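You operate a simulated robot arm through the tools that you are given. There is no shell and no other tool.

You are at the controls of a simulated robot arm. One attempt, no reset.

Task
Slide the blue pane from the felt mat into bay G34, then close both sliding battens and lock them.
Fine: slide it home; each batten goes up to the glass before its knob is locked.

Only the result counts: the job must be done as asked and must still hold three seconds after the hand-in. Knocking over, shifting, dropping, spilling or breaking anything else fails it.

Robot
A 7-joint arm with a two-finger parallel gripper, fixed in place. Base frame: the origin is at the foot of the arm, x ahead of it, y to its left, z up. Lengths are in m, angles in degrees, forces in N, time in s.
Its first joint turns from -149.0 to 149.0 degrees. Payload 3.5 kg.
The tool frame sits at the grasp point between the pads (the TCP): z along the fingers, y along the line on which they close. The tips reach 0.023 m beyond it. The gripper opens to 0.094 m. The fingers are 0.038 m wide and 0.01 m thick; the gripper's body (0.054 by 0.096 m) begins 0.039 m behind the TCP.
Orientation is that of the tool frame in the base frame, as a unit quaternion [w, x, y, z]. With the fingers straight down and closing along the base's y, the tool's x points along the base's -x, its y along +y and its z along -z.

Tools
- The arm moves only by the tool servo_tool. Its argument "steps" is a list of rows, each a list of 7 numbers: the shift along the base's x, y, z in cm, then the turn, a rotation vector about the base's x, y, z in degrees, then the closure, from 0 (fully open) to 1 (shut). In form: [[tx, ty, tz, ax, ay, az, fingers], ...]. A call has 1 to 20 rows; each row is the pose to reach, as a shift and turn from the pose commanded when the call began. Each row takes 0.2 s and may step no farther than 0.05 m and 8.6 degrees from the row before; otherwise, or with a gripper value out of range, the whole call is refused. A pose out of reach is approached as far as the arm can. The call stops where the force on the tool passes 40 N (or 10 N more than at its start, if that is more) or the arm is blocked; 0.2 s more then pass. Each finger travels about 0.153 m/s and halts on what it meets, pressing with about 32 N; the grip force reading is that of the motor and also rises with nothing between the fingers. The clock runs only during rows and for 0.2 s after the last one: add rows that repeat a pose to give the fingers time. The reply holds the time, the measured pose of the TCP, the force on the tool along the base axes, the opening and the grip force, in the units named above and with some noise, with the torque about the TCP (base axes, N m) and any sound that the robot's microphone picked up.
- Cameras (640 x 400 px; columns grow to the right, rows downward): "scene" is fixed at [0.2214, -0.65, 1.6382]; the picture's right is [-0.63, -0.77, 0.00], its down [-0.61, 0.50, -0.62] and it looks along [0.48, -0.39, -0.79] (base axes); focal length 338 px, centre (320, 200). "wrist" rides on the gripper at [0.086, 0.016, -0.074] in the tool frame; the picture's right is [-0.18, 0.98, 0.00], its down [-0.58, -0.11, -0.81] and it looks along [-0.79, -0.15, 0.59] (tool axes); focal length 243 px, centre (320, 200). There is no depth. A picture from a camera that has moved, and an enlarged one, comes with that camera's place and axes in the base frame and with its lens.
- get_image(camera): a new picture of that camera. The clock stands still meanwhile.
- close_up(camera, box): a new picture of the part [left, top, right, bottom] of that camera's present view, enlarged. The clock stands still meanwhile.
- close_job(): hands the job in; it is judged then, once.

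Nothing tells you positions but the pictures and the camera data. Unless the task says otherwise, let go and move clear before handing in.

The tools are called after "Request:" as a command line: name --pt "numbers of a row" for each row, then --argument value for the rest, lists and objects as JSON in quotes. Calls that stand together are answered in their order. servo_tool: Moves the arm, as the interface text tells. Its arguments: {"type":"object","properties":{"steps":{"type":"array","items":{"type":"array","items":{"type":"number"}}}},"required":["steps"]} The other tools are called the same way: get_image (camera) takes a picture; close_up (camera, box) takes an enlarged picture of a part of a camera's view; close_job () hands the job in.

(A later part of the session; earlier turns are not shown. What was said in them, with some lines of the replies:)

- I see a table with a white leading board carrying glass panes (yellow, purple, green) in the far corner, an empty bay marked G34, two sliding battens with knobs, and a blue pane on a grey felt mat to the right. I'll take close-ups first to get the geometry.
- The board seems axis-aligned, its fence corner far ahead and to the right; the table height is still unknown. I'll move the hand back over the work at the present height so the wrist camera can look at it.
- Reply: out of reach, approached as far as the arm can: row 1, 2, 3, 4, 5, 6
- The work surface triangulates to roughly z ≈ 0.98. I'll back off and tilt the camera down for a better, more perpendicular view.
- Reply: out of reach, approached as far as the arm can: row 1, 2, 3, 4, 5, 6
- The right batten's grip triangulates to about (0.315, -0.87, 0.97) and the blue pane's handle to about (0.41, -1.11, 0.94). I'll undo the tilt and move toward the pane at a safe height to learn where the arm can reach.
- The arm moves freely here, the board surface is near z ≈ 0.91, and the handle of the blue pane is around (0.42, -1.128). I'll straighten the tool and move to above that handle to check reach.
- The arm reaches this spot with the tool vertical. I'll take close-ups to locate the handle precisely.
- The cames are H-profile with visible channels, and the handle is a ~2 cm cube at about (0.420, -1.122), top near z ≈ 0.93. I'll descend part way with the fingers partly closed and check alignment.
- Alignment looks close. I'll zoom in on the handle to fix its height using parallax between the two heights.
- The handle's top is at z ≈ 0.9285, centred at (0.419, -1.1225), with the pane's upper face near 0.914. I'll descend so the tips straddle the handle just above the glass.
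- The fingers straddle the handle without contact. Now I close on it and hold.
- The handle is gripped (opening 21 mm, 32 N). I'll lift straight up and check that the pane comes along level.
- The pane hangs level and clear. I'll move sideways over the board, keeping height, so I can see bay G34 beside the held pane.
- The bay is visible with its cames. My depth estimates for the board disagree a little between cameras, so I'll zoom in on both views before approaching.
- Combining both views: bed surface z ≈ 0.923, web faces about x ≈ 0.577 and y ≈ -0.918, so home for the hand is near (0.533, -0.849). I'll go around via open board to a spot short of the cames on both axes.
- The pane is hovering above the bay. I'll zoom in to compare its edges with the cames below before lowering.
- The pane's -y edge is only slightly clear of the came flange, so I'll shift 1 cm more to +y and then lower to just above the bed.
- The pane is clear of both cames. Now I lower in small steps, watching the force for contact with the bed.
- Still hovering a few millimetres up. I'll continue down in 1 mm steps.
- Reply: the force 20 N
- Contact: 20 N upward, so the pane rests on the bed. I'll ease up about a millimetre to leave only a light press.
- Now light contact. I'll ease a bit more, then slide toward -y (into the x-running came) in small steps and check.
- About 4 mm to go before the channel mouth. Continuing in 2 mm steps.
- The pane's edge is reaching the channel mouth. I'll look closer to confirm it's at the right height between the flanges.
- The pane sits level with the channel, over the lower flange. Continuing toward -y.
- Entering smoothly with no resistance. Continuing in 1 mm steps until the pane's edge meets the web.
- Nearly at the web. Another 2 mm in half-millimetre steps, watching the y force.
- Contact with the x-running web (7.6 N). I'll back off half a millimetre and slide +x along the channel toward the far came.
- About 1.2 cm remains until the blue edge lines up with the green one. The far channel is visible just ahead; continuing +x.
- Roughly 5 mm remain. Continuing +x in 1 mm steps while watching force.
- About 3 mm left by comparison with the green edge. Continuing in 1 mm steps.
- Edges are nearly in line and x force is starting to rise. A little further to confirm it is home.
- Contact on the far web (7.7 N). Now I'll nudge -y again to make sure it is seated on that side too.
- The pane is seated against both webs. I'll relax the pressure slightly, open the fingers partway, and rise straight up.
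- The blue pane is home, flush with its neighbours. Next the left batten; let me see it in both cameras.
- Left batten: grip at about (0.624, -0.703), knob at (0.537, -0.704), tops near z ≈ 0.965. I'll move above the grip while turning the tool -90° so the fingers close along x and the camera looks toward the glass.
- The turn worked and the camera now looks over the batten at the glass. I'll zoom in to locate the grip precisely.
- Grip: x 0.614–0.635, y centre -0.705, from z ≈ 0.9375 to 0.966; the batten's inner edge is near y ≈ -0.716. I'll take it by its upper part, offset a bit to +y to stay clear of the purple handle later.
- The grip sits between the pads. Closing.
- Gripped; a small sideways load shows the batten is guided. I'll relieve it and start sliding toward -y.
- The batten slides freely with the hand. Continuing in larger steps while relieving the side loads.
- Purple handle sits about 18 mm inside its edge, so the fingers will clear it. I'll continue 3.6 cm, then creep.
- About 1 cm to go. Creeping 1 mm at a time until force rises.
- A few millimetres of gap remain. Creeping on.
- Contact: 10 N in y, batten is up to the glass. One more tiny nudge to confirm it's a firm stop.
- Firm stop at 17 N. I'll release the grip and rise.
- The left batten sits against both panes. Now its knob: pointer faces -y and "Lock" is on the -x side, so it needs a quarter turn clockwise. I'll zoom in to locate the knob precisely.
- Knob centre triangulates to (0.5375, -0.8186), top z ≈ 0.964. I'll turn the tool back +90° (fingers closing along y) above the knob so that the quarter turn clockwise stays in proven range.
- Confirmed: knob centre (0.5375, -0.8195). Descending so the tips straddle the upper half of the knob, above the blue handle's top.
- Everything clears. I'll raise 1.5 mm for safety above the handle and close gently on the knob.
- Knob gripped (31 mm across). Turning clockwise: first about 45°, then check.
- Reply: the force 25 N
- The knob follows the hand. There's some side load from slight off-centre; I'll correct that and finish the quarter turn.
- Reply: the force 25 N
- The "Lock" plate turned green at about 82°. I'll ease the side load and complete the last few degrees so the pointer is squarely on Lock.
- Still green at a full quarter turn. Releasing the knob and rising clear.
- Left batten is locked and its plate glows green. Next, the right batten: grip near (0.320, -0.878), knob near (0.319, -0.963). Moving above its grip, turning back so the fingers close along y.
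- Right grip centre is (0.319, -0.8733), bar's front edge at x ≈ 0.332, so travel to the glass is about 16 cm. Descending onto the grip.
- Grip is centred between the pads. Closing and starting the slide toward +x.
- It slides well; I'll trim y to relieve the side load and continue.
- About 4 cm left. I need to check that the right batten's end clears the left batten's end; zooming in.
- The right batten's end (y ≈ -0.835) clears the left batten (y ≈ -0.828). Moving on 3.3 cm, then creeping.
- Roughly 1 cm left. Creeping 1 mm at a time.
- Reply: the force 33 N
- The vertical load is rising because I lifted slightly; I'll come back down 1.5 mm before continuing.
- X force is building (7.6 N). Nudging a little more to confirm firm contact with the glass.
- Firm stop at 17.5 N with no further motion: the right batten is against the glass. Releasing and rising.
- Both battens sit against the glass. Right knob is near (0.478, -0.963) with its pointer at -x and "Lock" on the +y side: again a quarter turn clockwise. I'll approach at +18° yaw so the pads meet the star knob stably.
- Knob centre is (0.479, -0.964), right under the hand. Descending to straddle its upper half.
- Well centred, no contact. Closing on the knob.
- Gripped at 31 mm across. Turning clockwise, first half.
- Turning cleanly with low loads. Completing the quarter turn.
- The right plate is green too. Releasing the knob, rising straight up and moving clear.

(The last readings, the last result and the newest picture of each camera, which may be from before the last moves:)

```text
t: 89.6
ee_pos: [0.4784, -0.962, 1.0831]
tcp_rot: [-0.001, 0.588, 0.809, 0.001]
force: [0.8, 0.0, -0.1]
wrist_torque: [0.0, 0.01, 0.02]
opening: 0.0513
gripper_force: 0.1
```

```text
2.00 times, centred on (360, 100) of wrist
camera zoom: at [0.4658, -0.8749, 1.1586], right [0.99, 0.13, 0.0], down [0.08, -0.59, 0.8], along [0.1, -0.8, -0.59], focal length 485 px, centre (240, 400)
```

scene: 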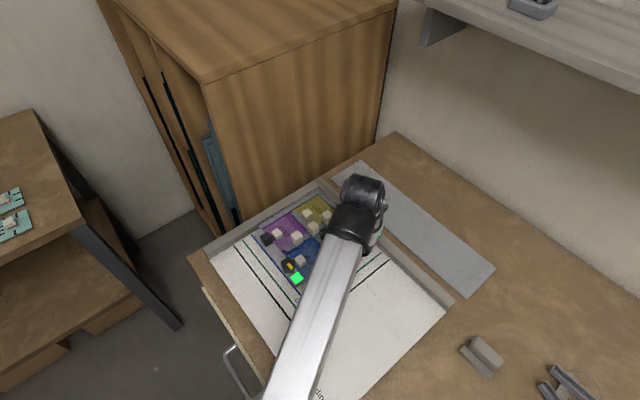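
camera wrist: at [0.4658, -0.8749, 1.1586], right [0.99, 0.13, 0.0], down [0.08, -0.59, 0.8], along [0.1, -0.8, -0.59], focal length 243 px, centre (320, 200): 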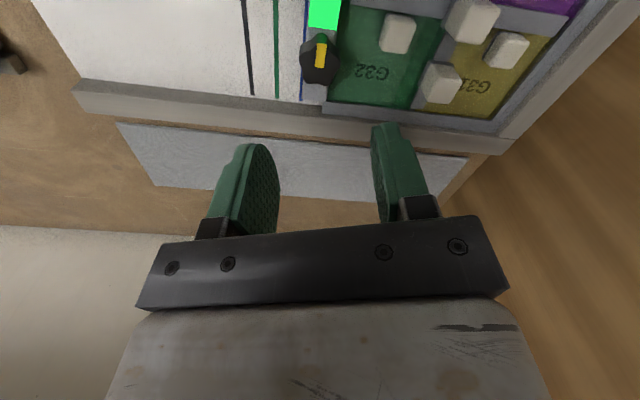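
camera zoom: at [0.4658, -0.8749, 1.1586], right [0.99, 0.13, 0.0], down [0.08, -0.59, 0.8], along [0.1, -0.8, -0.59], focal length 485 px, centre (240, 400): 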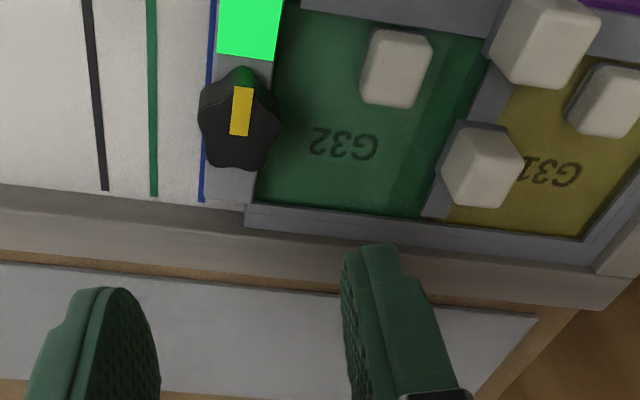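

Both knobs are locked. Backing away over open board so the fixed camera can check the whole assembly.

Request:
servo_tool --pt "-3 0 1 0 0 8 0.45" --pt "-6 0 2 0 0 16 0.45" --pt "-9 0 3 0 0 24 0.45" --pt "-12 0 4 0 0 32 0.45" --pt "-15 0 4 0 0 40 0.45" --pt "-18 0 4 0 0 48 0.45" --pt "-18 0 4 0 0 56 0.45" --pt "-18 0 4 0 0 64 0.45" --pt "-18 0 4 0 0 72 0.45"

Request:
get_image --camera "scene"

Request:
close_up --camera "scene" --box '[250, 190, 400, 290]'

Request:
get_image --camera "wrist"

```text
t: 91.6
ee_pos: [0.2989, -0.9636, 1.1238]
tcp_rot: [-0.001, -0.001, 1.0, -0.001]
force: [-0.7, -0.1, 0.2]
wrist_torque: [-0.02, 0.01, -0.02]
opening: 0.0515
gripper_force: 0.2
```

```text
taken
```

scene: 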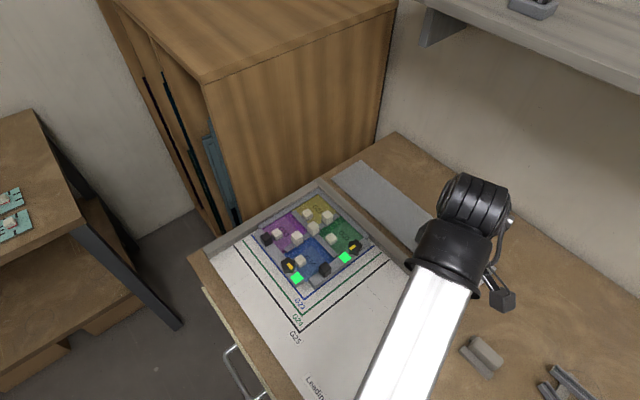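

```text
4.00 times, centred on (325, 240) of scene
camera zoom: at [0.2214, -0.65, 1.6382], right [-0.63, -0.77, 0.0], down [-0.61, 0.5, -0.62], along [0.48, -0.39, -0.79], focal length 1353 px, centre (300, 40)
```

zoom: 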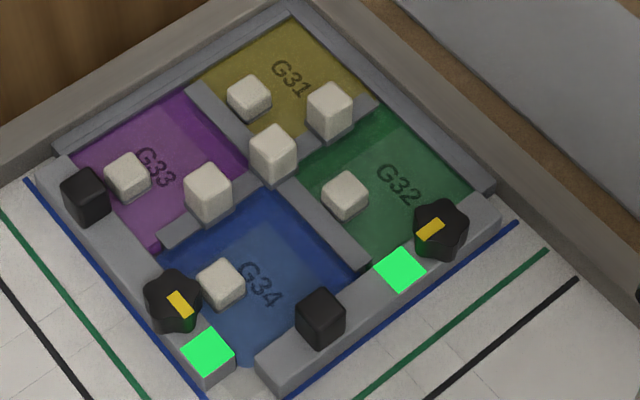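

```text
taken
camera wrist: at [0.2111, -0.9468, 1.1988], right [0.18, 0.98, 0.0], down [0.58, -0.11, 0.8], along [0.79, -0.15, -0.59], focal length 243 px, centre (320, 200)
```

wrist: 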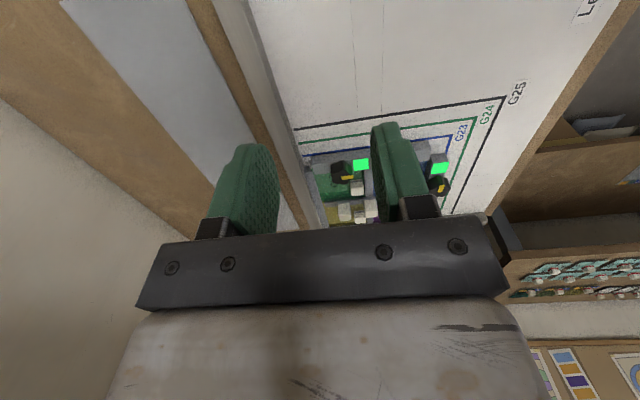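

Everything looks in order; a final close look at the glass-to-batten contacts before handing in.

Request:
close_up --camera "scene" --box '[276, 235, 356, 290]'

Request:
close_up --camera "scene" --box '[320, 210, 400, 265]'

```text
7.27 times, centred on (316, 262) of scene
camera zoom: at [0.2214, -0.65, 1.6382], right [-0.63, -0.77, 0.0], down [-0.61, 0.5, -0.62], along [0.48, -0.39, -0.79], focal length 2460 px, centre (349, -254)
```

zoom: 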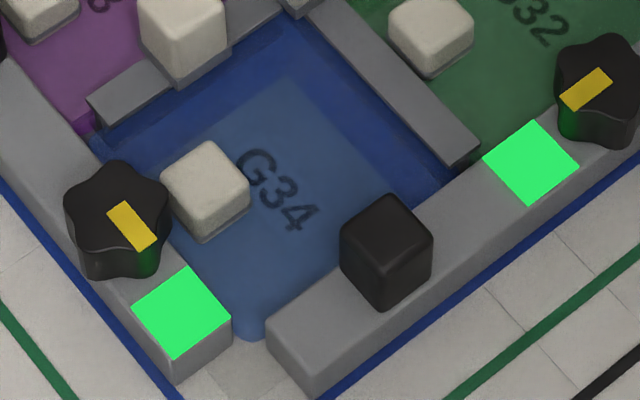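

```text
7.27 times, centred on (360, 238) of scene
camera zoom: at [0.2214, -0.65, 1.6382], right [-0.63, -0.77, 0.0], down [-0.61, 0.5, -0.62], along [0.48, -0.39, -0.79], focal length 2460 px, centre (29, -73)
```

zoom: 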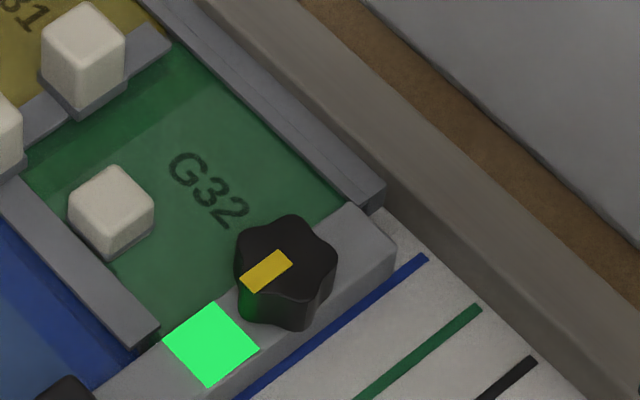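

The blue pane is home in G34, both battens bear on the glass, and both knobs point to Lock with their plates green. The hand is clear, so I'm handing in the job.

Request:
close_job

```text
The job is handed in.
```

The blue pane is in bay G34, both battens are closed against the glass, and both knobs are locked. I've handed the job in; the reply confirmed the hand-in but gave no verdict.

- **Pane:** it slid into both came channels until it stopped against the webs. Its edges line up with the green and purple panes.
- **Battens:** each one came to a firm stop against the glass at about 17 N before I turned its knob.
- **Locks:** each knob was turned a quarter turn clockwise to "Lock", and both lock plates turned green.

The last pictures showed nothing else moved or knocked over, and the hand is clear of the board.
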